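You operate a simulated robot arm through the tools that you are given. There is no shell and no other tool. Be economical: measure what you need, move in short steps, check, and stop when the job is done.

You run a simulated two-armed robot. Do the job below in one go: nothing can be reset, and whatever is moved stays where it is left.

TASK
Clear saddle two and bring the empty chain hook over it.
Fine: carry the blue crate to the rigging table in both hands first; then hoist key on, travel until the hoist meter says two, key off. Hands off the hook while it runs. Where these are worked on the way, their far stop is far enough and under half their travel is too little: hoist key.

Only the result counts: the job must be done as asked and must still hold three seconds after the hand-in. Knocking over, shifting, dropping, spilling or breaking anything else fails it.

THE ROBOT
Two 7-joint arms with two-finger parallel grippers on one trunk, on a base that drives. Base frame: it is fixed to the floor where the robot stands at the start and does not move with it; the origin is under the middle of the robot, x ahead of it, y to its left, z up; the surface under the hand at the start is at about z = 550. Readings come in mm, rad, newtons and seconds.
The left shoulder is at the start at [50, 165, 1005], the right one opposite. With the tool pointing down near the work surface each hand reaches from about 100 to 660 mm from the robot's upright axis, wherever it stands, measured 20 degrees to its own side. Places, roughly: hoist key [800, -1500, 1200]; top of the rigging table [500, -1300, 800]. Payload 3.91 kg a hand.
The TCP of each hand is the grasp point between the finger pads, 30 mm short of the fingertips. In the tool frame z runs along the fingers and y along their closing line. The gripper opens to 110 mm. The fingers are 20 mm wide and 10 mm thick; the gripper's body (48 by 112 mm) begins 55 mm behind the TCP.
Orientation is that of the tool frame in the base frame, as a unit quaternion [x, y, z, w]. With the fingers straight down and closing along the base's y, the tool's x points along the base's -x, its y along +y and its z along -z.

THE INTERFACE
- The arms move only by the tool arm_command. It takes "left_deltas", "right_deltas" or both (then of equal length, played together; a hand with none holds still); each is a list of rows, each a list of 3 entries, a list of its own where there are three numbers: the shift along the tool's x, y, z in mm, then the turn, a rotation vector about the tool's x, y, z in rad, then the finger opening in mm, from 0 to 110. In form: [[[dx, dy, dz], [rx, ry, rz], grip], ...]. A call has 1 to 20 rows; each row shifts and turns the commanded pose from where the row before left it, along the tool's axes as they then stand. Each row takes 0.2 s and may step no farther than 50 mm and 0.15 rad from the row before; otherwise, or with a gripper value out of range, the whole call is refused. Where a pose cannot be reached the arm comes as near as it can. A force on the tool above 40 N (or 10 N above the force at the start of the call, whichever is more), or a blocked arm, ends the call early, and 0.2 s more pass. The fingers move at their own pace (about 45 mm/s each) and stop on an object; they squeeze with about 45 N. The grip force told is the motor's: it shows also when the fingers shut on nothing. Time passes only in rows, and 0.2 s behind the last, so rows that do not move let the fingers close. It gives the time, the measured TCP pose, the force on the tool (base axes), the opening and the grip force at its end, in the units of the frame above (readings bear some noise), with the torque about the TCP (base axes, N m) and any sound that the robot's microphone picked up, and new pictures: "show" is both (left out), scene, wrist or none (wrist: the cameras of the hands that moved).
- Cameras (640 x 400 px; columns grow to the right, rows downward): "scene" is now at [105.2, -15, 1153.1]; the picture's right is [-0.19, -0.98, 0.00], its down [-0.76, 0.14, -0.64] and it looks along [0.63, -0.12, -0.77] (base axes); focal length 286 px, centre (320, 200). "left" rides on the left gripper at [72, -17, -103] in its tool frame; the picture's right is [0.23, 0.97, 0.00], its down [-0.76, 0.18, -0.62] and it looks along [-0.61, 0.14, 0.78] (tool axes); focal length 222 px, centre (320, 200). "right" rides on the right gripper at [72, 17, -103] in its tool frame; the picture's right is [-0.23, 0.97, 0.00], its down [-0.76, -0.18, -0.62] and it looks along [-0.61, -0.14, 0.78] (tool axes); focal length 222 px, centre (320, 200). There is no depth. A picture from a camera that has moved, and an enlarged one, comes with that camera's place and axes in the base frame and with its lens.
- slide_trunk(by): slides the trunk up (or, below 0, down) by that many mm; the arms and the scene camera ride with it, the base frame stays. It gives what a move gives, with no picture.
- steer(legs): drives the robot by 1 to 6 legs, each [ahead, left, turn to the left] in mm, mm and rad, along the robot's own axes; the way and the turn of a leg run together, so that a leg with both is an arc; at most 1500 mm and 3.142 rad a leg. The arms and the cameras ride along, it lands a little off, and it stops where it bumps. It gives what a move gives, and a new picture of the scene camera.
- turn_head(pan, tilt): turns the head with the scene camera to pan (to the left, within 1.396 rad either way) and tilt (down, from -0.506 to 1.204), counted from straight ahead of the robot. It gives what a move gives, and a new picture of the scene camera.
- inspect(camera, box): a new picture of the part [left, top, right, bottom] of that camera's present view, enlarged. No time passes.
- hand_in(): hands the job in; it is judged then, once.

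Go step by step. Nothing tells you exact positions but the pictures and the camera data: compare them with the known pose of the tool, close in by small moves and look again before you grip or let go. The budget is 120 turns and 260 pictures, counting those below and the enlarged ones. Unless the task says otherwise, let go and move clear before handing in, and close with one line.

The tools are called after ">>>" by a JSON object that holds its "op" and its "data". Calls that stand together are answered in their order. arm_command: Moves the arms, as the interface text tells. Its arguments: {"type":"object","properties":{"left_deltas":{"type":"array"},"right_deltas":{"type":"array"},"show":{"type":"string","enum":["both","scene","wrist","none"]}},"required":[]} The other tools are called the same way: slide_trunk (by) slides the trunk up or down; steer (legs) drives the base; turn_head (pan, tilt) turns the head that bears the scene camera; inspect (camera, box) takes an enlarged picture of a part of a camera's view; hand_in () hands the job in.

At the start:

```text
time: 0.0
left_tool_pos: [349.5, 49.7, 757.0]
left_tcp_rot: [0.0, 1.0, 0.0, 0.0]
left_ft_force: [0.8, 1.7, 1.0]
left_ft_torque: [0.0, 0.03, 0.01]
left_gripper_width: 110.0
left_grip_force: 0.1
right_tool_pos: [308.1, -280.5, 782.8]
right_tcp_rot: [0.001, 1.0, 0.0, 0.0]
right_ft_force: [0.0, 0.0, 0.0]
right_ft_torque: [0.0, 0.02, -0.03]
right_gripper_width: 110.2
right_grip_force: 0.0
trunk travel left (down, up): [-225.0, 278.0]
robot x, y, heading: [0.3, -0.3, 0.005]
head pan, tilt: [-0.187, 0.881]
```

scene: 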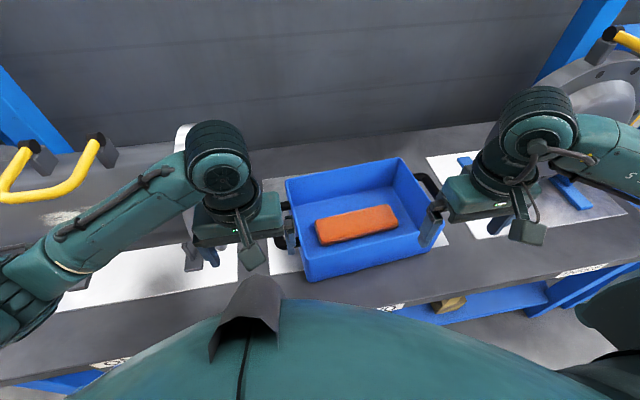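
right: 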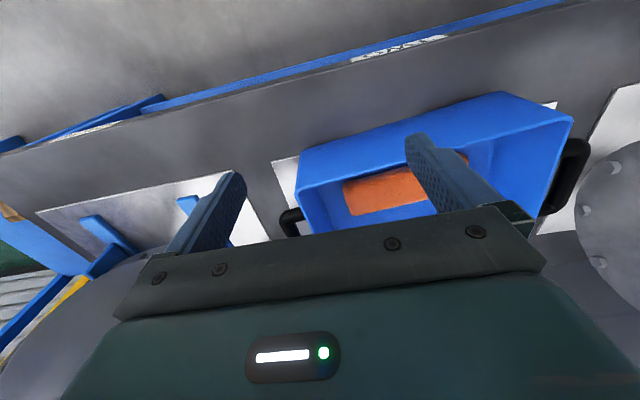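
left: 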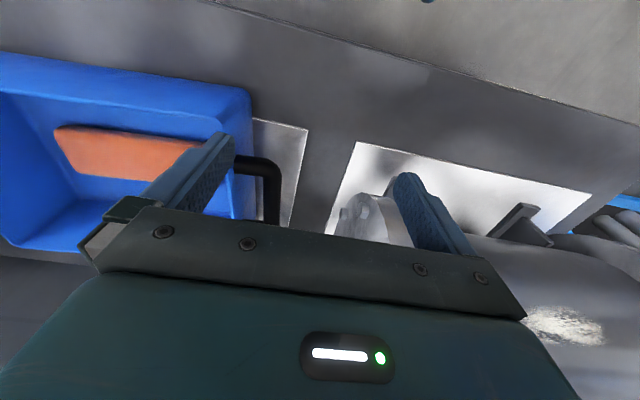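

I see the blue crate with an orange block in it on the bench between the hands, with black handles at its left and right ends. I look around first to find the saddles, the hook, the hoist and the table.

>>> {"op": "turn_head", "data": {"pan": 0, "tilt": 0.3}}

>>> {"op": "turn_head", "data": {"pan": -1.2, "tilt": 0.3}}

>>> {"op": "turn_head", "data": {"pan": -0.1, "tilt": 1.0}}

```text
time: 1.0
left_tool_pos: [348.8, 48.8, 757.2]
left_tcp_rot: [0.0, 1.0, 0.0, 0.0]
left_ft_force: [0.7, 0.1, -0.6]
left_ft_torque: [-0.02, -0.02, 0.01]
left_gripper_width: 109.9
left_grip_force: 0.0
right_tool_pos: [307.3, -280.0, 782.8]
right_tcp_rot: [0.001, 1.0, 0.0, 0.0]
right_ft_force: [-0.1, 0.2, 0.7]
right_ft_torque: [-0.02, 0.01, 0.04]
right_gripper_width: 110.0
right_grip_force: 0.2
trunk travel left (down, up): [-225.0, 278.0]
robot x, y, heading: [1.8, -1.8, 0.004]
head pan, tilt: [0.0, 0.3]
camera scene: at [123.4, -0.8, 1203.8], right [0.0, -1.0, 0.0], down [-0.3, 0.0, -0.95], along [0.95, 0.0, -0.3], focal length 286 px, centre (320, 200)
```

scene: 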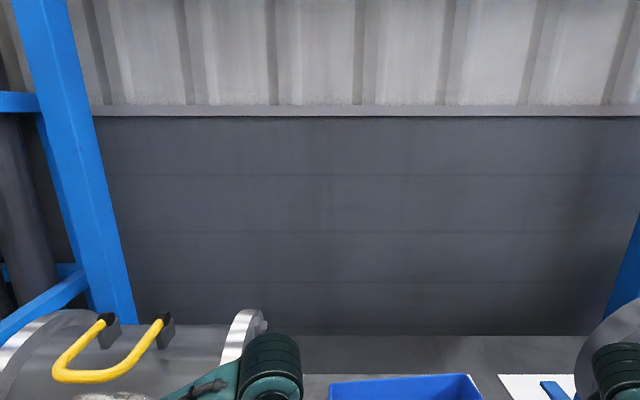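

```text
time: 2.4
left_tool_pos: [349.4, 49.2, 756.6]
left_tcp_rot: [0.0, 1.0, 0.0, -0.001]
left_ft_force: [-0.2, -0.4, 0.5]
left_ft_torque: [0.05, 0.0, 0.02]
left_gripper_width: 109.8
left_grip_force: 0.0
right_tool_pos: [309.4, -280.3, 781.8]
right_tcp_rot: [0.0, 1.0, 0.0, -0.001]
right_ft_force: [0.0, -0.2, -0.1]
right_ft_torque: [-0.03, 0.0, 0.01]
right_gripper_width: 109.9
right_grip_force: 0.1
trunk travel left (down, up): [-225.0, 278.0]
robot x, y, heading: [0.4, 0.7, 0.001]
head pan, tilt: [-1.201, 0.3]
camera scene: at [63.8, -87.8, 1203.9], right [-0.93, -0.36, 0.0], down [-0.11, 0.28, -0.96], along [0.35, -0.89, -0.3], focal length 286 px, centre (320, 200)
```

scene: 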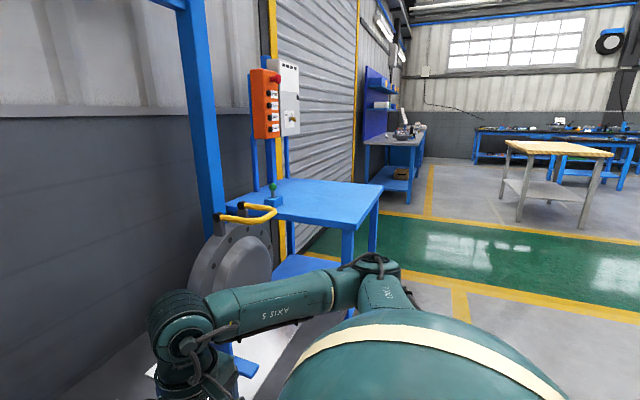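

```text
time: 3.7
left_tool_pos: [348.3, 49.4, 757.0]
left_tcp_rot: [0.0, 1.0, 0.001, 0.0]
left_ft_force: [0.1, 0.8, 0.1]
left_ft_torque: [0.0, -0.05, 0.0]
left_gripper_width: 110.2
left_grip_force: 0.1
right_tool_pos: [308.7, -281.3, 783.7]
right_tcp_rot: [0.0, 1.0, 0.0, -0.001]
right_ft_force: [0.2, 0.7, -0.1]
right_ft_torque: [0.01, -0.01, 0.03]
right_gripper_width: 109.8
right_grip_force: 0.1
trunk travel left (down, up): [-225.0, 278.0]
robot x, y, heading: [-2.2, 2.9, 0.001]
head pan, tilt: [-0.099, 1.0]
camera scene: at [99.3, -7.8, 1144.4], right [-0.1, -0.99, 0.0], down [-0.84, 0.08, -0.54], along [0.54, -0.05, -0.84], focal length 286 px, centre (320, 200)
```

scene: 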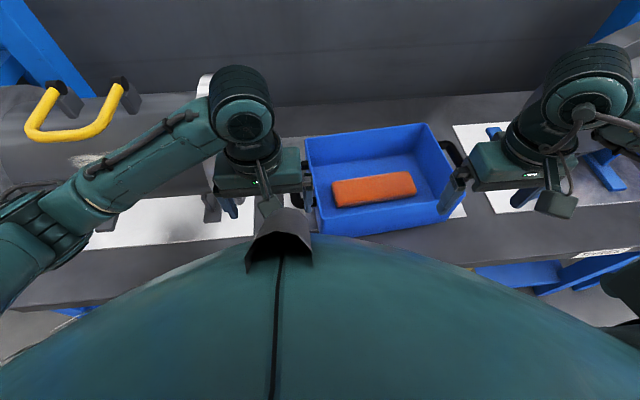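

I see the rigging table to the right with an orange key panel behind it. Next I look for the hook overhead and enlarge the panel.

>>> {"op": "turn_head", "data": {"pan": 0, "tilt": -0.5}}

>>> {"op": "turn_head", "data": {"pan": 1.0, "tilt": 0.1}}

>>> {"op": "turn_head", "data": {"pan": -1.2, "tilt": 0.1}}

>>> {"op": "inspect", "data": {"camera": "scene", "box": [200, 100, 360, 260]}}

```text
time: 5.3
left_tool_pos: [349.4, 48.3, 756.7]
left_tcp_rot: [0.0, 1.0, -0.001, 0.0]
left_ft_force: [0.3, -0.1, 0.4]
left_ft_torque: [0.01, -0.01, 0.0]
left_gripper_width: 110.0
left_grip_force: 0.1
right_tool_pos: [307.9, -279.9, 782.6]
right_tcp_rot: [0.0, 1.0, 0.0, 0.0]
right_ft_force: [-0.7, -0.9, -0.3]
right_ft_torque: [-0.03, -0.02, 0.01]
right_gripper_width: 109.9
right_grip_force: 0.1
trunk travel left (down, up): [-225.0, 278.0]
robot x, y, heading: [-2.5, -0.7, -0.007]
head pan, tilt: [0.0, -0.499]
camera scene: at [97.1, -0.8, 1271.6], right [0.0, -1.0, 0.0], down [0.48, 0.0, -0.88], along [0.88, 0.0, 0.48], focal length 286 px, centre (320, 200)
```

scene: 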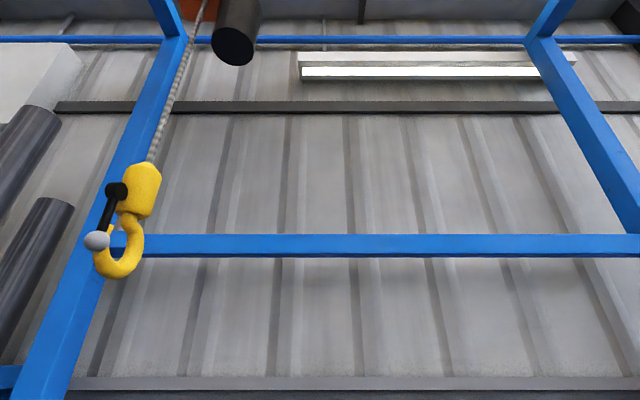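

```text
time: 6.6
left_tool_pos: [349.0, 49.3, 756.7]
left_tcp_rot: [0.0, 1.0, 0.0, 0.0]
left_ft_force: [0.8, -0.1, 0.2]
left_ft_torque: [-0.01, 0.03, -0.02]
left_gripper_width: 110.0
left_grip_force: 0.1
right_tool_pos: [308.3, -278.8, 782.9]
right_tcp_rot: [0.0, 1.0, 0.0, 0.0]
right_ft_force: [0.5, 0.6, 1.0]
right_ft_torque: [0.01, 0.02, -0.05]
right_gripper_width: 110.0
right_grip_force: 0.0
trunk travel left (down, up): [-225.0, 278.0]
robot x, y, heading: [2.0, 2.4, -0.0]
head pan, tilt: [1.0, 0.099]
camera scene: at [79.8, 76.6, 1222.6], right [0.84, -0.54, 0.0], down [-0.05, -0.08, -1.0], along [0.54, 0.84, -0.1], focal length 286 px, centre (320, 200)
```

scene: 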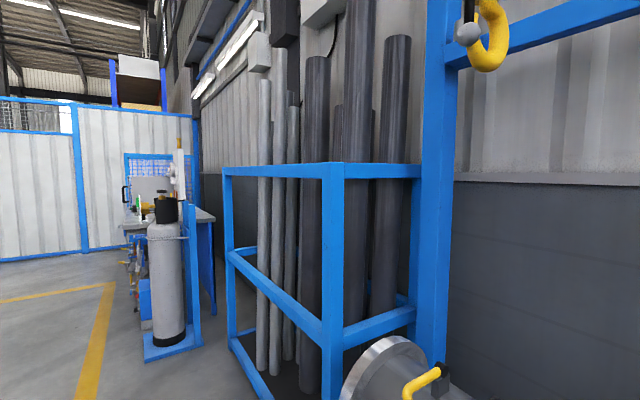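

```text
time: 8.7
left_tool_pos: [349.6, 49.9, 756.7]
left_tcp_rot: [0.0, 1.0, 0.0, 0.0]
left_ft_force: [-0.4, -0.4, 0.4]
left_ft_torque: [0.01, -0.05, -0.02]
left_gripper_width: 110.1
left_grip_force: 0.0
right_tool_pos: [307.3, -278.9, 782.3]
right_tcp_rot: [0.001, 1.0, 0.0, 0.0]
right_ft_force: [0.2, 0.2, 1.0]
right_ft_torque: [0.0, 0.0, 0.01]
right_gripper_width: 110.2
right_grip_force: 0.1
trunk travel left (down, up): [-225.0, 278.0]
robot x, y, heading: [-3.3, 0.6, -0.002]
head pan, tilt: [-1.201, 0.099]
camera scene: at [63.3, -86.6, 1222.5], right [-0.93, -0.36, 0.0], down [-0.04, 0.09, -1.0], along [0.36, -0.93, -0.1], focal length 286 px, centre (320, 200)
```

scene: 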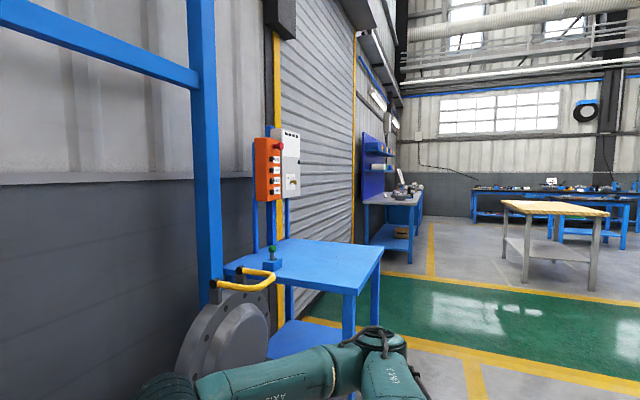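

```text
2.50 times, centred on (280, 180) of scene
camera zoom: at [63.3, -86.6, 1222.5], right [-0.93, -0.36, 0.0], down [-0.04, 0.09, -1.0], along [0.36, -0.93, -0.1], focal length 716 px, centre (420, 250)
```

zoom: 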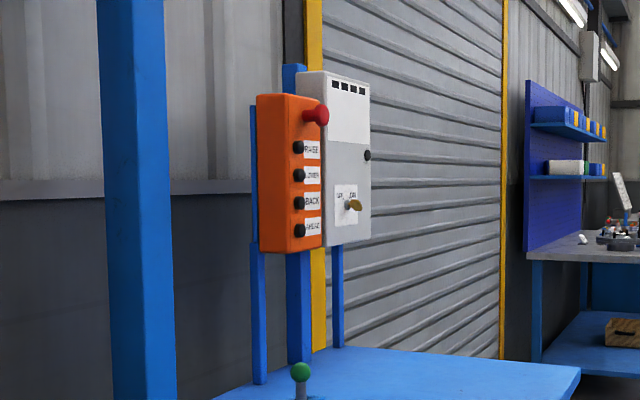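

The hook hangs up to the left, and the panel has RAISE/LOWER/BACK/AHEAD buttons, a key and a meter. Now I look closely at the crate.

>>> {"op": "turn_head", "data": {"pan": -0.15, "tilt": 0.85}}

>>> {"op": "inspect", "data": {"camera": "scene", "box": [240, 120, 480, 320]}}

>>> {"op": "inspect", "data": {"camera": "right", "box": [160, 60, 640, 340]}}

>>> {"op": "inspect", "data": {"camera": "left", "box": [0, 20, 480, 300]}}

```text
time: 10.0
left_tool_pos: [348.4, 49.7, 757.5]
left_tcp_rot: [0.0, 1.0, 0.001, 0.0]
left_ft_force: [-0.2, 0.8, 0.0]
left_ft_torque: [0.01, -0.01, 0.01]
left_gripper_width: 109.7
left_grip_force: 0.1
right_tool_pos: [308.1, -279.6, 783.0]
right_tcp_rot: [0.0, 1.0, 0.0, -0.001]
right_ft_force: [-0.4, -0.6, -0.2]
right_ft_torque: [0.04, 0.03, -0.03]
right_gripper_width: 110.0
right_grip_force: 0.0
trunk travel left (down, up): [-225.0, 278.0]
robot x, y, heading: [1.7, 0.8, 0.002]
head pan, tilt: [-0.15, 0.85]
camera scene: at [107.3, -12.6, 1155.5], right [-0.15, -0.99, 0.0], down [-0.74, 0.11, -0.66], along [0.65, -0.1, -0.75], focal length 286 px, centre (320, 200)
```

scene: 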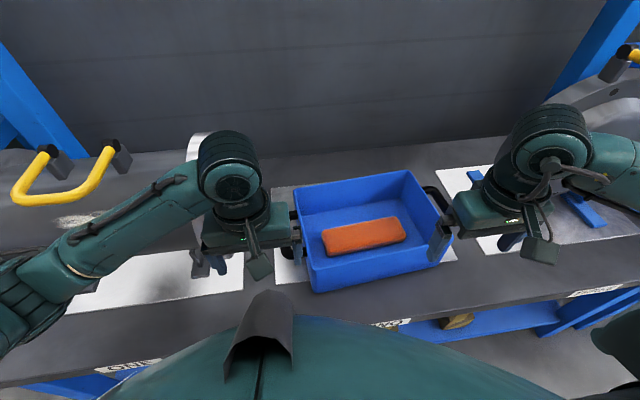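

```text
2.00 times, centred on (360, 220) of scene
camera zoom: at [107.3, -12.6, 1155.5], right [-0.15, -0.99, 0.0], down [-0.74, 0.11, -0.66], along [0.65, -0.1, -0.75], focal length 572 px, centre (240, 160)
```

zoom: 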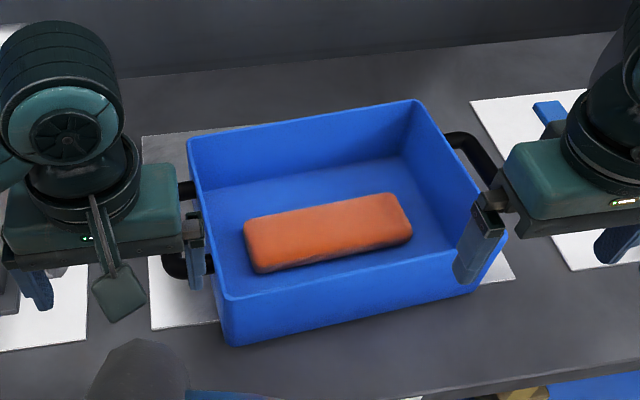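

```text
1.33 times, centred on (400, 200) of right
camera zoom: at [235.7, -263.2, 885.4], right [0.23, 0.97, 0.0], down [0.76, -0.18, 0.62], along [0.61, -0.14, -0.78], focal length 296 px, centre (213, 200)
```

zoom: 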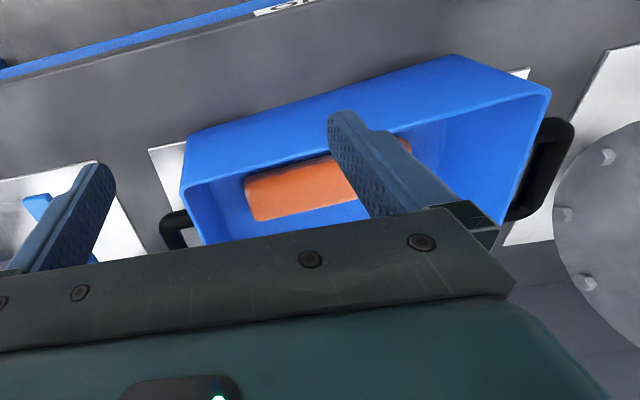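

```text
1.33 times, centred on (240, 160) of left
camera zoom: at [277.2, 32.4, 860.3], right [-0.23, 0.97, 0.0], down [0.76, 0.18, 0.62], along [0.61, 0.14, -0.78], focal length 296 px, centre (427, 253)
```

zoom: 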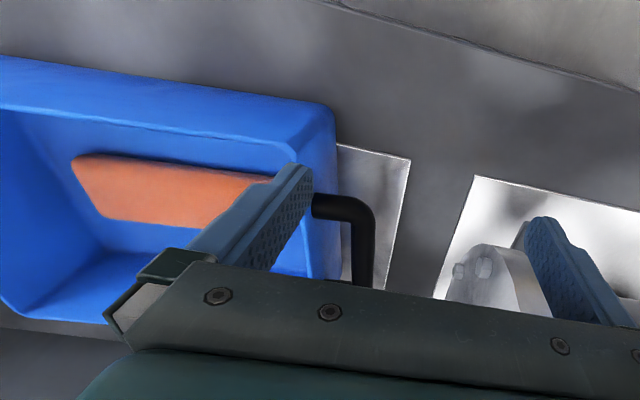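

The crate measures about 292 x 211 mm with its rim at z≈664, turned about +0.08 rad, and its handle bars are near (466, 9, 650) and (497, -360, 650). I read the label beneath it, then shift the base square in front of it.

>>> {"op": "inspect", "data": {"camera": "scene", "box": [340, 280, 440, 340]}}

>>> {"op": "steer", "data": {"legs": [[0, -165, 0.083]]}}

>>> {"op": "inspect", "data": {"camera": "scene", "box": [200, 100, 440, 250]}}

>>> {"op": "inspect", "data": {"camera": "left", "box": [0, 0, 640, 400]}}

>>> {"op": "inspect", "data": {"camera": "right", "box": [0, 0, 640, 400]}}

```text
6.40 times, centred on (390, 310) of scene
camera zoom: at [107.3, -12.6, 1155.5], right [-0.15, -0.99, 0.0], down [-0.74, 0.11, -0.66], along [0.65, -0.1, -0.75], focal length 1832 px, centre (-128, -504)
```

zoom: 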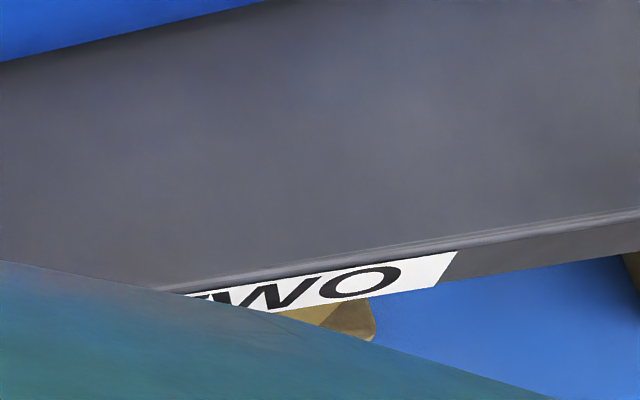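

```text
time: 12.1
left_tool_pos: [351.7, -87.4, 756.6]
left_tcp_rot: [-0.041, 0.999, 0.0, 0.0]
left_ft_force: [-0.2, -0.2, -0.2]
left_ft_torque: [0.02, -0.01, -0.02]
left_gripper_width: 110.0
left_grip_force: 0.1
right_tool_pos: [337.2, -418.9, 783.1]
right_tcp_rot: [-0.041, 0.999, 0.0, 0.0]
right_ft_force: [0.7, 0.6, 0.5]
right_ft_torque: [-0.01, 0.01, 0.03]
right_gripper_width: 110.0
right_grip_force: 0.0
trunk travel left (down, up): [-225.0, 278.0]
robot x, y, heading: [5.2, -166.0, 0.083]
head pan, tilt: [-0.15, 0.85]
camera scene: at [114.8, -169.3, 1155.5], right [-0.07, -1.0, 0.0], down [-0.75, 0.05, -0.66], along [0.66, -0.04, -0.75], focal length 286 px, centre (320, 200)
```

scene: 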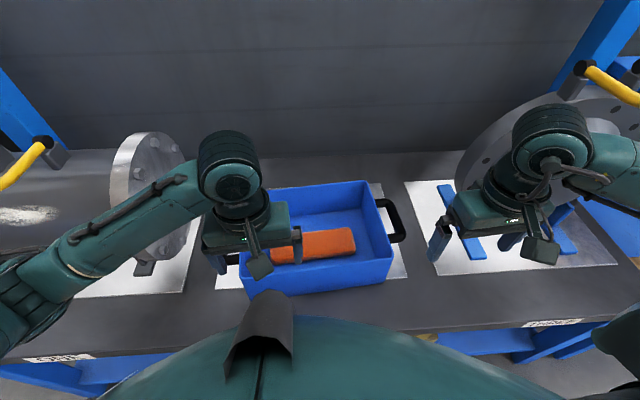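

```text
2.67 times, centred on (320, 175) of scene
camera zoom: at [114.8, -169.3, 1155.5], right [-0.07, -1.0, 0.0], down [-0.75, 0.05, -0.66], along [0.66, -0.04, -0.75], focal length 763 px, centre (320, 267)
```

zoom: 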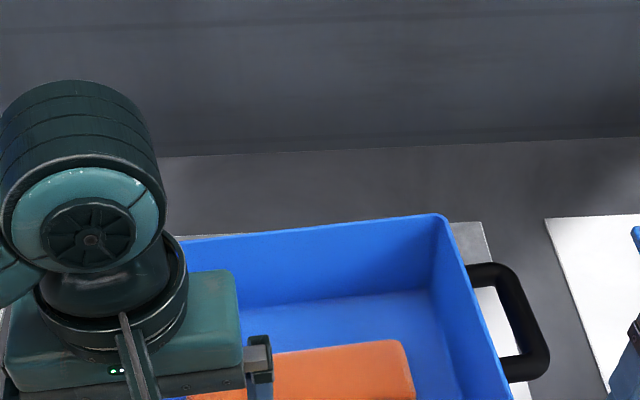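

```text
1.00 times, centred on (320, 200) of left (not enlarged: the box is as wide or as high as the picture)
camera zoom: at [280.4, -110.6, 860.3], right [-0.31, 0.95, 0.0], down [0.74, 0.24, 0.62], along [0.59, 0.19, -0.78], focal length 222 px, centre (320, 200)
```

zoom: 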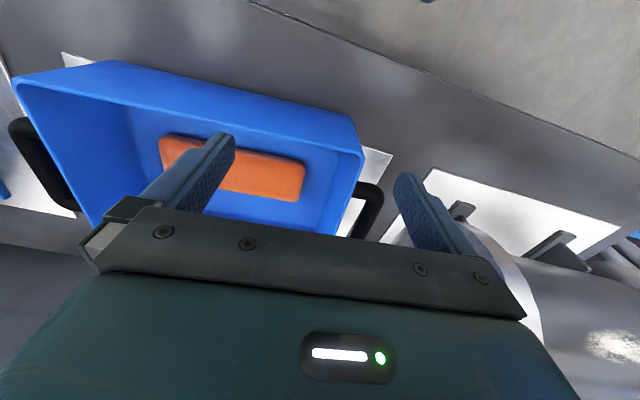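

```text
1.00 times, centred on (320, 200) of right (not enlarged: the box is as wide or as high as the picture)
camera zoom: at [263.5, -408.5, 885.4], right [0.15, 0.99, 0.0], down [0.77, -0.11, 0.62], along [0.62, -0.09, -0.78], focal length 222 px, centre (320, 200)
```

zoom: 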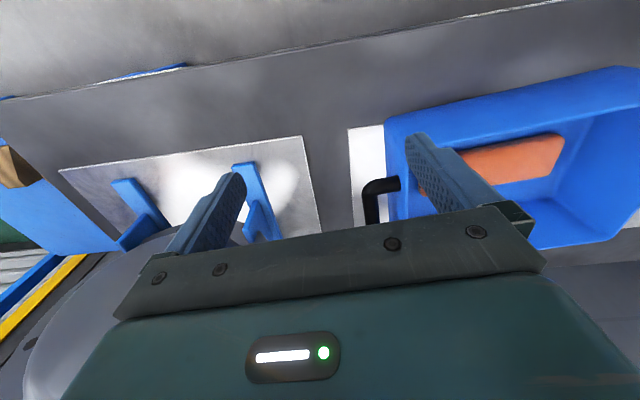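

Saddle TWO holds the crate, confirmed. I take the right handle bar to be at about (490, -357, 650) and the left at (465, 5, 650), so I move both hands above them and narrow the fingers.

>>> {"op": "arm_command", "data": {"left_deltas": [[[-30, 20.6, 0], [0, 0, 0], 60], [[-30, 20.6, 0], [0, 0, 0], 50], [[-30, 20.6, 0], [0, 0, 0], 40], [[-30, 20.6, 0], [0, 0, 0], 40]], "right_deltas": [[[-39.4, 12.25, 0], [0, 0, 0], 60], [[-39.4, 12.25, 0], [0, 0, 0], 50], [[-39.4, 12.25, 0], [0, 0, 0], 40], [[-39.4, 12.25, 0], [0, 0, 0], 40]]}}

>>> {"op": "inspect", "data": {"camera": "scene", "box": [190, 120, 430, 270]}}

```text
time: 13.1
left_tool_pos: [463.8, 3.4, 757.6]
left_tcp_rot: [-0.041, 0.999, 0.0, 0.001]
left_ft_force: [-0.1, -0.3, -0.2]
left_ft_torque: [-0.03, -0.01, 0.0]
left_gripper_width: 40.0
left_grip_force: 0.2
right_tool_pos: [491.9, -358.4, 781.8]
right_tcp_rot: [-0.042, 0.999, -0.001, 0.0]
right_ft_force: [-0.1, 0.6, 0.6]
right_ft_torque: [-0.01, -0.02, 0.02]
right_gripper_width: 40.1
right_grip_force: 0.0
trunk travel left (down, up): [-225.0, 278.0]
robot x, y, heading: [7.1, -164.7, 0.079]
head pan, tilt: [-0.15, 0.85]
camera scene: at [114.8, -169.2, 1155.4], right [-0.07, -1.0, 0.0], down [-0.75, 0.05, -0.66], along [0.66, -0.04, -0.75], focal length 286 px, centre (320, 200)
camera right: at [417.8, -347.3, 884.7], right [0.15, 0.99, 0.0], down [0.77, -0.11, 0.62], along [0.62, -0.09, -0.78], focal length 222 px, centre (320, 200)
camera left: at [393.8, -20.1, 861.2], right [-0.31, 0.95, 0.0], down [0.74, 0.24, 0.62], along [0.59, 0.19, -0.78], focal length 222 px, centre (320, 200)
```

scene: 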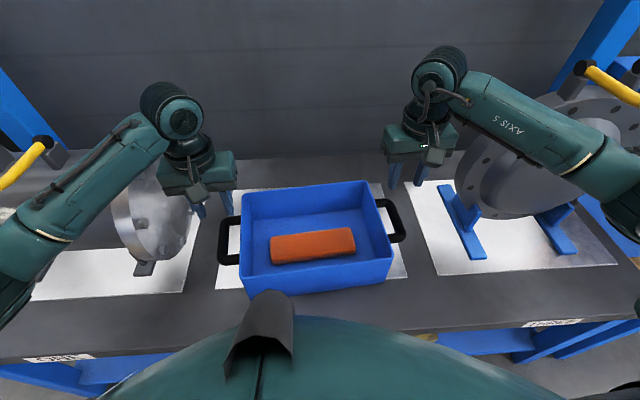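
right: 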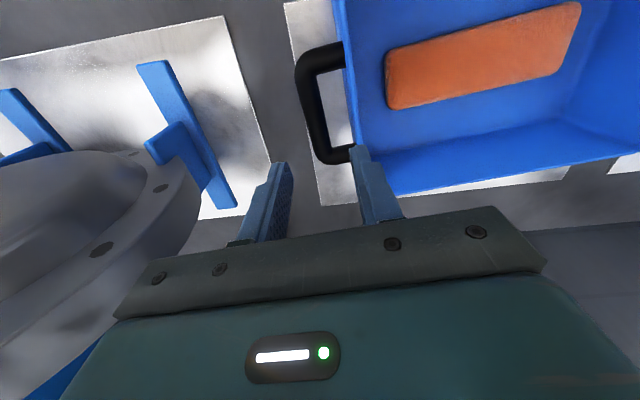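
left: 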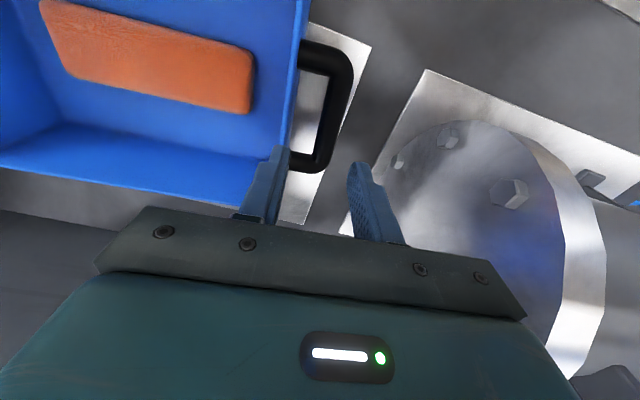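

```text
2.67 times, centred on (310, 195) of scene
camera zoom: at [114.8, -169.2, 1155.4], right [-0.07, -1.0, 0.0], down [-0.75, 0.05, -0.66], along [0.66, -0.04, -0.75], focal length 763 px, centre (347, 213)
```

zoom: 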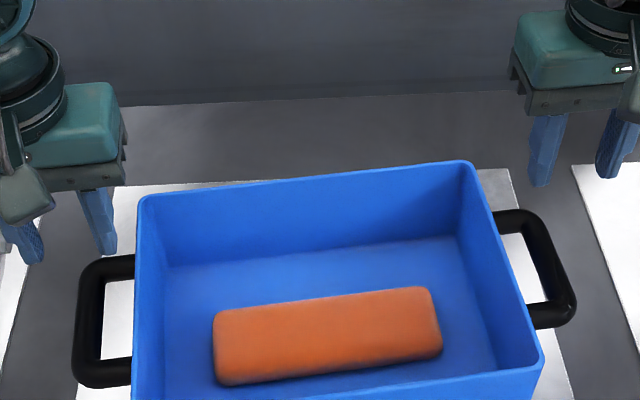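

Refining from two views puts the bar centres at about (482, -358, 658) right and (450, 5, 658) left. I correct the hands and go down to just above them.

>>> {"op": "arm_command", "data": {"left_deltas": [[[13.6, 2.7, 0], [0, 0, 0], 36], [[0, 0, 25], [0, 0, 0], 36], [[0, 0, 22], [0, 0, 0], 36]], "right_deltas": [[[9.9, 1.2, 0], [0, 0, 0], 36], [[0, 0, 36], [0, 0, 0], 36], [[0, 0, 36], [0, 0, 0], 36]], "show": "both"}}

>>> {"op": "inspect", "data": {"camera": "scene", "box": [190, 120, 430, 270]}}

```text
time: 13.9
left_tool_pos: [449.0, 6.6, 710.7]
left_tcp_rot: [-0.04, 0.999, 0.0, 0.0]
left_ft_force: [0.4, 0.8, 0.2]
left_ft_torque: [0.0, 0.02, 0.02]
left_gripper_width: 35.8
left_grip_force: 0.1
right_tool_pos: [480.9, -357.2, 710.9]
right_tcp_rot: [-0.041, 0.999, 0.0, 0.0]
right_ft_force: [0.0, 0.0, -0.2]
right_ft_torque: [-0.03, -0.01, -0.02]
right_gripper_width: 35.7
right_grip_force: 0.0
trunk travel left (down, up): [-225.0, 278.0]
robot x, y, heading: [6.8, -167.4, 0.08]
head pan, tilt: [-0.15, 0.85]
camera scene: at [114.8, -169.3, 1155.5], right [-0.07, -1.0, 0.0], down [-0.75, 0.05, -0.66], along [0.66, -0.04, -0.75], focal length 286 px, centre (320, 200)
camera right: at [406.9, -346.4, 812.9], right [0.15, 0.99, 0.0], down [0.77, -0.11, 0.62], along [0.62, -0.09, -0.78], focal length 222 px, centre (320, 200)
camera left: at [379.3, -16.8, 813.9], right [-0.31, 0.95, 0.0], down [0.74, 0.24, 0.62], along [0.59, 0.19, -0.78], focal length 222 px, centre (320, 200)
```

scene: 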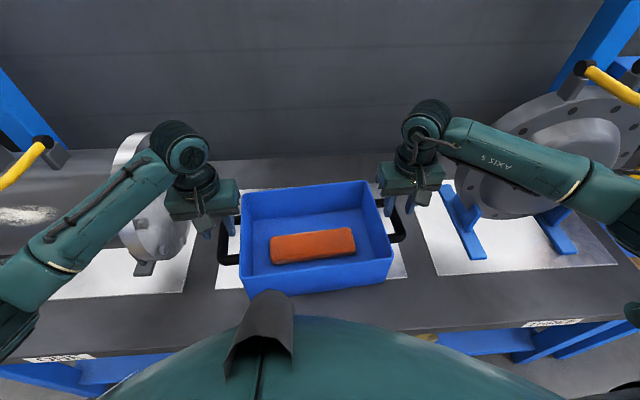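
right: 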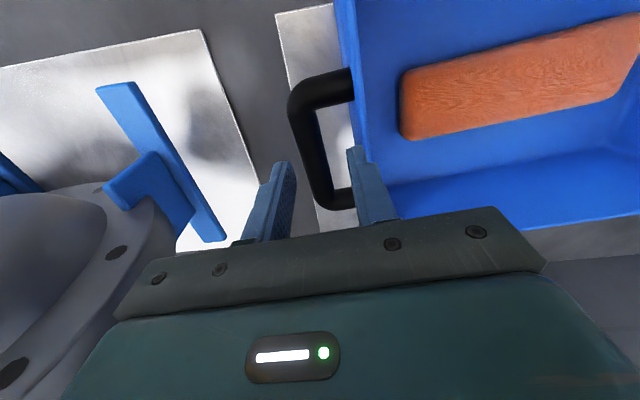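
left: 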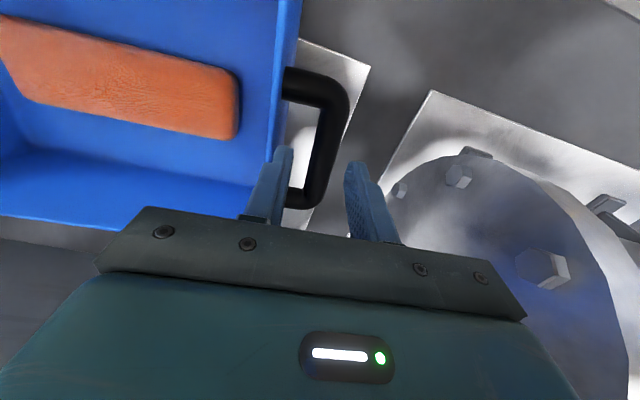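

```text
2.67 times, centred on (310, 195) of scene
camera zoom: at [114.8, -169.3, 1155.5], right [-0.07, -1.0, 0.0], down [-0.75, 0.05, -0.66], along [0.66, -0.04, -0.75], focal length 763 px, centre (347, 213)
```

zoom: 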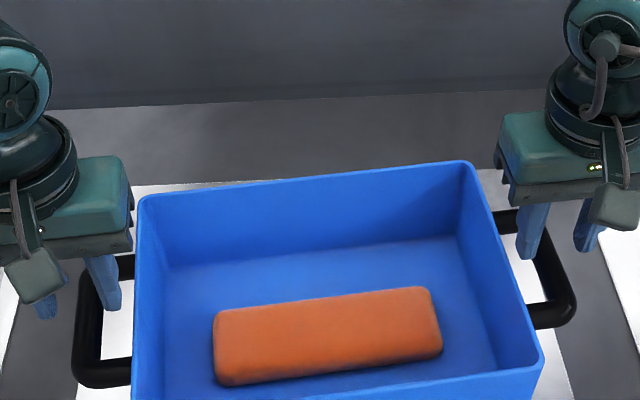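

The fingers straddle the bars with a small lateral error: I take the left bar centre at y≈9 and the right at y≈-361. I shift by a few mm and lower until the fingertips are level with the bars.

>>> {"op": "arm_command", "data": {"left_deltas": [[[0, 3, 0], [0, 0, 0], 36], [[0, 0, 22], [0, 0, 0], 36]], "right_deltas": [[[0, -5, 0], [0, 0, 0], 36], [[0, 0, 22], [0, 0, 0], 36]], "show": "none"}}

>>> {"op": "inspect", "data": {"camera": "right", "box": [220, 60, 420, 260]}}

>>> {"op": "inspect", "data": {"camera": "left", "box": [220, 60, 420, 260]}}

>>> {"op": "inspect", "data": {"camera": "scene", "box": [190, 120, 430, 270]}}

```text
time: 14.5
left_tool_pos: [448.9, 10.6, 688.0]
left_tcp_rot: [-0.041, 0.999, 0.0, 0.0]
left_ft_force: [-0.8, 0.5, -0.2]
left_ft_torque: [-0.01, -0.03, 0.0]
left_gripper_width: 36.0
left_grip_force: 0.0
right_tool_pos: [480.5, -362.0, 689.2]
right_tcp_rot: [-0.041, 0.999, 0.0, 0.0]
right_ft_force: [-0.2, 0.4, -0.1]
right_ft_torque: [-0.02, 0.02, 0.02]
right_gripper_width: 35.9
right_grip_force: 0.0
trunk travel left (down, up): [-225.0, 278.0]
robot x, y, heading: [6.0, -163.8, 0.083]
head pan, tilt: [-0.15, 0.85]
```

```text
2.00 times, centred on (320, 160) of right
camera zoom: at [407.1, -351.8, 791.5], right [0.15, 0.99, 0.0], down [0.77, -0.11, 0.62], along [0.62, -0.09, -0.78], focal length 444 px, centre (320, 280)
```

zoom: 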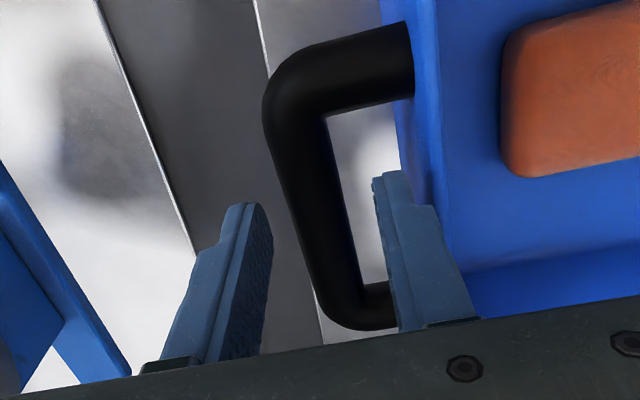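

```text
2.00 times, centred on (320, 160) of left
camera zoom: at [379.0, -13.2, 791.4], right [-0.31, 0.95, 0.0], down [0.74, 0.24, 0.62], along [0.59, 0.19, -0.78], focal length 444 px, centre (320, 280)
```

zoom: 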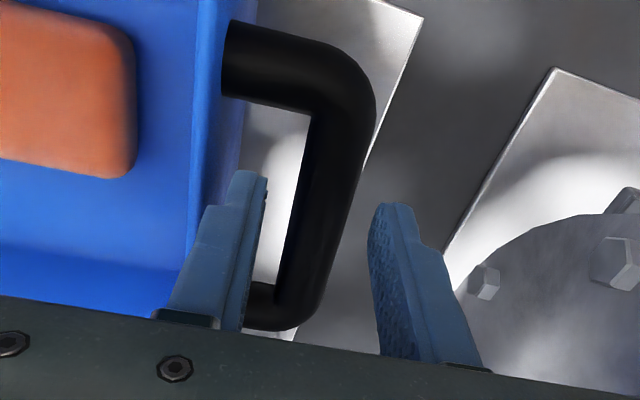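

```text
2.67 times, centred on (310, 195) of scene
camera zoom: at [114.7, -169.3, 1155.5], right [-0.07, -1.0, 0.0], down [-0.75, 0.05, -0.66], along [0.66, -0.04, -0.75], focal length 763 px, centre (347, 213)
```

zoom: 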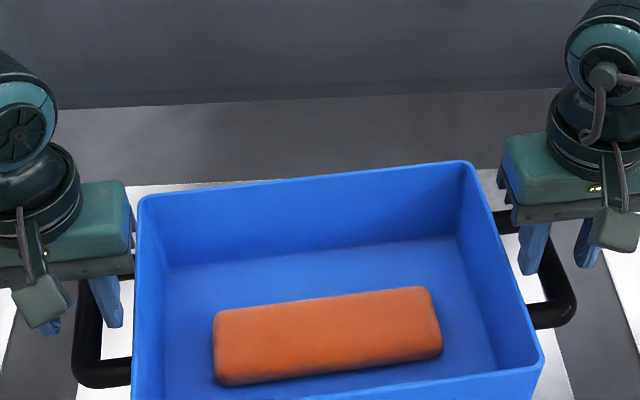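

The fingers are centred on the bars within 2–3 mm. I lower to the bar height and check.

>>> {"op": "arm_command", "data": {"left_deltas": [[[0, 2, 0], [0, 0, 0], 36], [[0, 0, 16], [0, 0, 0], 36], [[0, 0, 16], [0, 0, 0], 36]], "right_deltas": [[[0, 0, 0], [0, 0, 0], 36], [[0, 0, 16], [0, 0, 0], 36], [[0, 0, 17], [0, 0, 0], 36]], "show": "none"}}

>>> {"op": "inspect", "data": {"camera": "right", "box": [220, 60, 420, 260]}}

>>> {"op": "inspect", "data": {"camera": "left", "box": [220, 60, 420, 260]}}

```text
time: 15.3
left_tool_pos: [448.7, 10.7, 655.7]
left_tcp_rot: [-0.042, 0.999, -0.001, -0.001]
left_ft_force: [-0.3, -0.2, 0.6]
left_ft_torque: [0.02, 0.0, -0.05]
left_gripper_width: 36.0
left_grip_force: 0.0
right_tool_pos: [480.6, -361.2, 655.2]
right_tcp_rot: [-0.042, 0.999, 0.0, -0.001]
right_ft_force: [0.0, 0.4, -0.2]
right_ft_torque: [-0.02, -0.05, -0.02]
right_gripper_width: 36.1
right_grip_force: 0.0
trunk travel left (down, up): [-225.0, 278.0]
robot x, y, heading: [8.9, -161.5, 0.081]
head pan, tilt: [-0.15, 0.85]
```

```text
2.00 times, centred on (320, 160) of right
camera zoom: at [406.6, -350.6, 758.4], right [0.15, 0.99, 0.0], down [0.77, -0.11, 0.62], along [0.62, -0.09, -0.78], focal length 444 px, centre (320, 280)
```

zoom: 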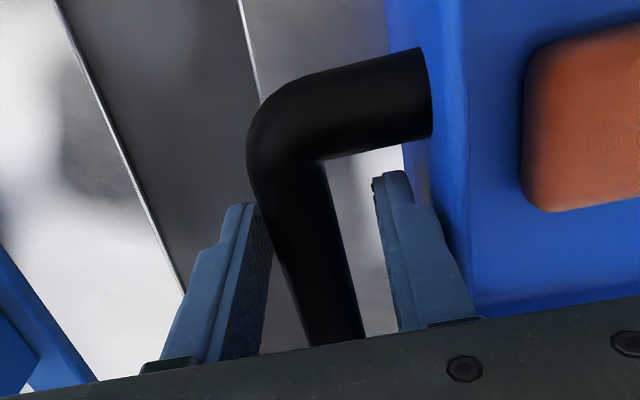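

```text
2.00 times, centred on (320, 160) of left
camera zoom: at [378.4, -11.2, 758.9], right [-0.31, 0.95, 0.0], down [0.74, 0.24, 0.62], along [0.59, 0.19, -0.78], focal length 444 px, centre (320, 280)
```

zoom: 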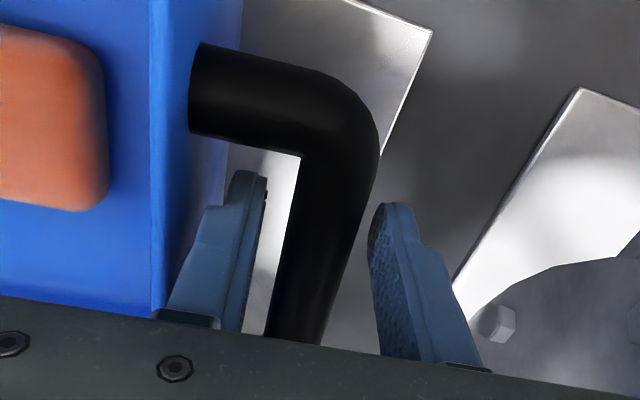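

Both bars are between the finger pads with small offsets. I nudge the hands and close them.

>>> {"op": "arm_command", "data": {"left_deltas": [[[0, 2.5, 0], [0, 0, 0], 34], [[0, 0, 0], [0, 0, 0], 0], [[0, 0, 0], [0, 0, 0], 0], [[0, 0, 0], [0, 0, 0], 0], [[0, 0, 0], [0, 0, 0], 0]], "right_deltas": [[[0, -4, 0], [0, 0, 0], 34], [[0, 0, 0], [0, 0, 0], 0], [[0, 0, 0], [0, 0, 0], 0], [[0, 0, 0], [0, 0, 0], 0], [[0, 0, 0], [0, 0, 0], 0]], "show": "wrist"}}

```text
time: 16.5
left_tool_pos: [448.9, 13.0, 656.2]
left_tcp_rot: [-0.041, 0.999, -0.001, 0.001]
left_ft_force: [2.0, -9.4, -0.3]
left_ft_torque: [-0.12, -0.17, 0.34]
left_gripper_width: 21.8
left_grip_force: 45.3
right_tool_pos: [481.9, -365.7, 655.8]
right_tcp_rot: [-0.042, 0.999, 0.001, -0.001]
right_ft_force: [-2.9, 5.2, -0.7]
right_ft_torque: [-0.19, -0.24, 0.11]
right_gripper_width: 21.7
right_grip_force: 45.1
trunk travel left (down, up): [-225.0, 278.0]
robot x, y, heading: [8.1, -169.0, 0.085]
head pan, tilt: [-0.15, 0.85]
camera right: at [407.3, -354.6, 758.5], right [0.14, 0.99, 0.0], down [0.77, -0.11, 0.62], along [0.62, -0.09, -0.78], focal length 222 px, centre (320, 200)
camera left: at [378.1, -9.5, 759.3], right [-0.31, 0.95, 0.0], down [0.74, 0.24, 0.62], along [0.59, 0.19, -0.78], focal length 222 px, centre (320, 200)
```

right: 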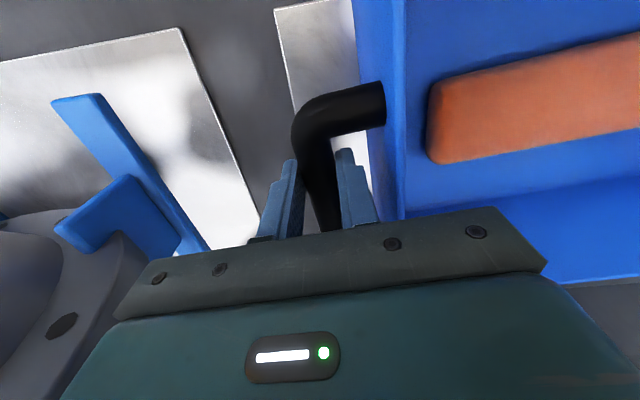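
left: 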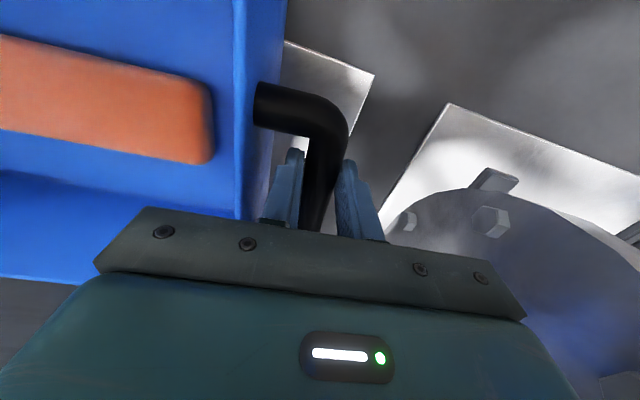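

Both handles are gripped at about 22 mm with 45 N. I lift slightly to test.

>>> {"op": "arm_command", "data": {"left_deltas": [[[0, 0, -8], [0, 0, 0], 0], [[0, 0, -8], [0, 0, 0], 0], [[0, 0, -8], [0, 0, 0], 0]], "right_deltas": [[[0, 0, -8], [0, 0, 0], 0], [[0, 0, -8], [0, 0, 0], 0], [[0, 0, -8], [0, 0, 0], 0]], "show": "both"}}

```text
time: 17.3
left_tool_pos: [448.9, 13.4, 680.3]
left_tcp_rot: [-0.04, 0.999, 0.0, 0.0]
left_ft_force: [0.6, -7.7, -5.7]
left_ft_torque: [0.05, -0.45, -0.16]
left_gripper_width: 21.8
left_grip_force: 44.6
right_tool_pos: [479.5, -365.8, 678.7]
right_tcp_rot: [-0.042, 0.999, 0.0, -0.001]
right_ft_force: [-0.4, 7.4, -5.6]
right_ft_torque: [0.15, 0.66, -0.06]
right_gripper_width: 22.0
right_grip_force: 44.8
trunk travel left (down, up): [-225.0, 278.0]
robot x, y, heading: [6.9, -165.1, 0.083]
head pan, tilt: [-0.15, 0.85]
camera scene: at [115.5, -169.3, 1155.3], right [-0.07, -1.0, 0.0], down [-0.75, 0.05, -0.66], along [0.66, -0.04, -0.75], focal length 286 px, centre (320, 200)
camera right: at [407.2, -354.7, 782.1], right [0.15, 0.99, 0.0], down [0.77, -0.11, 0.62], along [0.62, -0.09, -0.78], focal length 222 px, centre (320, 200)
camera left: at [378.9, -9.9, 782.9], right [-0.31, 0.95, 0.0], down [0.75, 0.24, 0.62], along [0.59, 0.19, -0.78], focal length 222 px, centre (320, 200)
```

scene: 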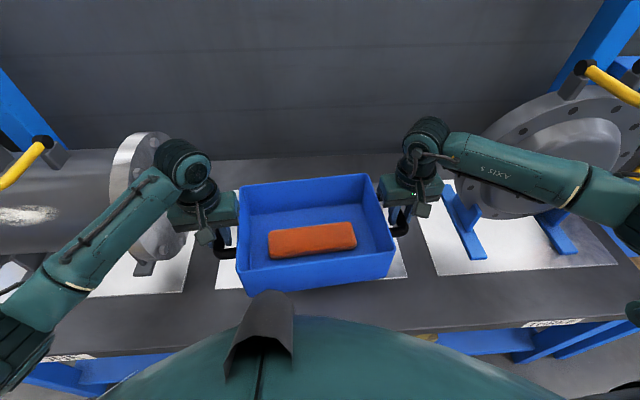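
right: 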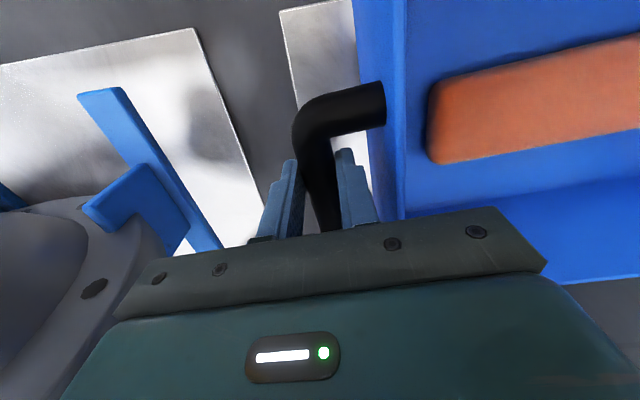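
left: 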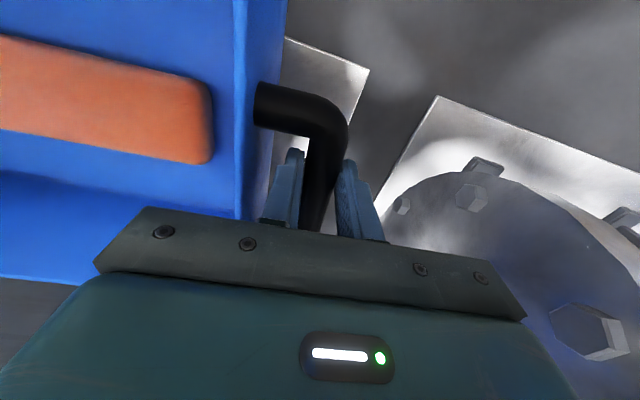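

The crate is hanging level at about 12 N total. I raise it a bit, back away from the bench while squaring the heading, then raise to table height.

>>> {"op": "slide_trunk", "data": {"by": 90}}

>>> {"op": "steer", "data": {"legs": [[-500, 0, 0]]}}

>>> {"op": "slide_trunk", "data": {"by": 180}}

>>> {"op": "turn_head", "data": {"pan": -1.1, "tilt": 0.4}}

```text
time: 18.5
left_tool_pos: [449.2, 13.7, 768.8]
left_tcp_rot: [-0.042, 0.999, 0.0, 0.0]
left_ft_force: [1.2, -5.8, -5.5]
left_ft_torque: [-0.04, -0.08, 0.05]
left_gripper_width: 21.9
left_grip_force: 45.1
right_tool_pos: [480.4, -365.3, 768.6]
right_tcp_rot: [-0.042, 0.999, -0.001, -0.001]
right_ft_force: [-1.2, 7.1, -6.2]
right_ft_torque: [0.04, 0.26, 0.07]
right_gripper_width: 21.8
right_grip_force: 44.4
trunk travel left (down, up): [-315.0, 188.0]
robot x, y, heading: [8.4, -163.4, 0.082]
head pan, tilt: [-0.15, 0.85]
```

```text
time: 21.5
left_tool_pos: [-52.5, -27.3, 768.6]
left_tcp_rot: [-0.044, 0.999, 0.001, 0.001]
left_ft_force: [0.5, -6.1, -4.4]
left_ft_torque: [-0.07, 0.14, 0.04]
left_gripper_width: 21.8
left_grip_force: 44.9
right_tool_pos: [-17.4, -405.3, 769.4]
right_tcp_rot: [-0.044, 0.999, 0.0, 0.0]
right_ft_force: [-0.8, 5.1, -5.4]
right_ft_torque: [0.04, 0.05, 0.05]
right_gripper_width: 21.7
right_grip_force: 45.0
trunk travel left (down, up): [-315.0, 188.0]
robot x, y, heading: [-495.4, -211.5, 0.09]
head pan, tilt: [-0.15, 0.85]
camera scene: at [-384.4, -211.6, 1245.4], right [-0.06, -1.0, 0.0], down [-0.75, 0.05, -0.66], along [0.66, -0.04, -0.75], focal length 286 px, centre (320, 200)
```

scene: 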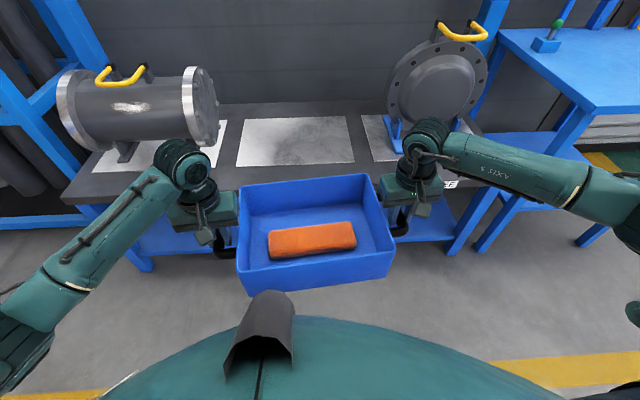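

```text
time: 23.5
left_tool_pos: [-52.7, -26.9, 949.6]
left_tcp_rot: [-0.045, 0.999, 0.0, 0.0]
left_ft_force: [-0.2, 0.2, -5.2]
left_ft_torque: [-0.04, 0.17, 0.1]
left_gripper_width: 21.8
left_grip_force: 45.2
right_tool_pos: [-17.1, -405.9, 950.0]
right_tcp_rot: [-0.044, 0.999, 0.0, -0.001]
right_ft_force: [0.1, 0.3, -5.7]
right_ft_torque: [-0.04, 0.01, 0.09]
right_gripper_width: 21.9
right_grip_force: 44.8
trunk travel left (down, up): [-495.0, 8.0]
robot x, y, heading: [-493.5, -208.0, 0.09]
head pan, tilt: [-0.15, 0.85]
```

```text
time: 24.7
left_tool_pos: [-51.6, -26.7, 949.6]
left_tcp_rot: [-0.045, 0.999, 0.001, 0.0]
left_ft_force: [-0.5, -0.5, -5.5]
left_ft_torque: [-0.02, 0.1, 0.08]
left_gripper_width: 21.8
left_grip_force: 45.2
right_tool_pos: [-17.1, -405.8, 949.6]
right_tcp_rot: [-0.045, 0.999, 0.0, 0.0]
right_ft_force: [0.0, 0.9, -5.9]
right_ft_torque: [-0.03, 0.09, 0.06]
right_gripper_width: 21.7
right_grip_force: 45.0
trunk travel left (down, up): [-495.0, 8.0]
robot x, y, heading: [-489.2, -207.9, 0.089]
head pan, tilt: [-1.1, 0.4]
camera scene: at [-412.8, -285.2, 1464.5], right [-0.85, -0.53, 0.0], down [-0.21, 0.33, -0.92], along [0.49, -0.78, -0.39], focal length 286 px, centre (320, 200)
```

scene: 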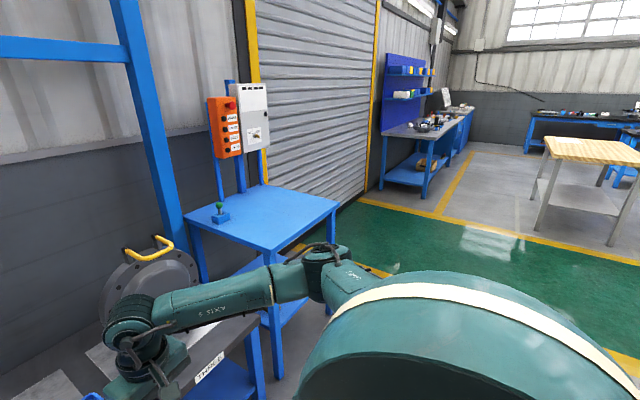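

The table top spans about x 300–860, y -1040 to -1640, and I want the crate centred near (455, -1350). I square up, strafe right behind the furniture, and look.

>>> {"op": "steer", "data": {"legs": [[0, 0, -0.089], [0, -1092, 0]]}}

>>> {"op": "turn_head", "data": {"pan": 0, "tilt": 0.6}}

```text
time: 35.1
left_tool_pos: [-35.5, -1157.9, 949.0]
left_tcp_rot: [-0.002, 1.0, 0.0, -0.001]
left_ft_force: [0.1, -1.1, -6.2]
left_ft_torque: [-0.01, 0.09, 0.06]
left_gripper_width: 21.7
left_grip_force: 45.3
right_tool_pos: [-33.7, -1538.8, 950.2]
right_tcp_rot: [-0.002, 1.0, -0.001, -0.001]
right_ft_force: [-0.2, 0.1, -4.9]
right_ft_torque: [-0.05, 0.11, 0.1]
right_gripper_width: 21.7
right_grip_force: 45.0
trunk travel left (down, up): [-495.0, 8.0]
robot x, y, heading: [-488.7, -1303.0, 0.003]
head pan, tilt: [-1.1, 0.4]
camera scene: at [-417.1, -1385.7, 1464.5], right [-0.89, -0.46, 0.0], down [-0.18, 0.35, -0.92], along [0.42, -0.82, -0.39], focal length 286 px, centre (320, 200)
```

scene: 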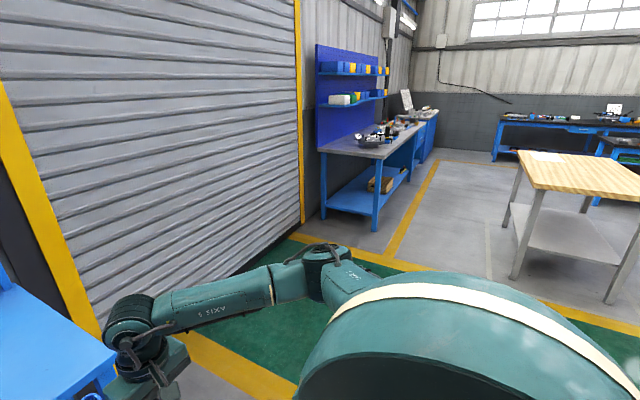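

```text
time: 36.4
left_tool_pos: [-35.2, -1158.6, 948.8]
left_tcp_rot: [-0.003, 1.0, 0.001, 0.0]
left_ft_force: [0.6, -0.6, -5.7]
left_ft_torque: [0.05, 0.17, 0.11]
left_gripper_width: 21.7
left_grip_force: 44.8
right_tool_pos: [-32.6, -1539.1, 948.8]
right_tcp_rot: [-0.002, 1.0, 0.0, -0.001]
right_ft_force: [0.1, 0.9, -5.8]
right_ft_torque: [-0.09, 0.01, -0.01]
right_gripper_width: 21.7
right_grip_force: 45.1
trunk travel left (down, up): [-495.0, 8.0]
robot x, y, heading: [-490.1, -1301.7, 0.006]
head pan, tilt: [0.0, 0.6]
camera scene: at [-371.2, -1303.0, 1446.3], right [0.0, -1.0, 0.0], down [-0.57, 0.0, -0.82], along [0.82, 0.0, -0.57], focal length 286 px, centre (320, 200)
```

scene: 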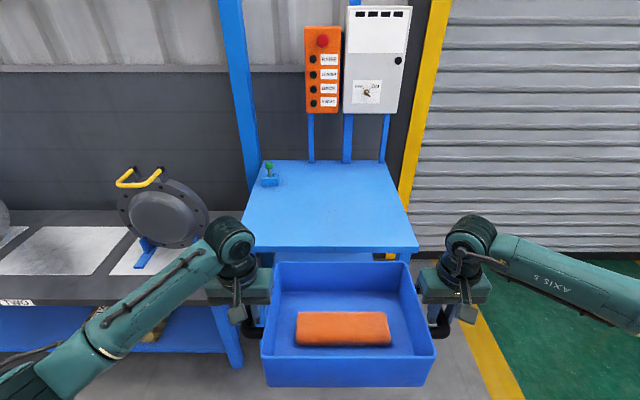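

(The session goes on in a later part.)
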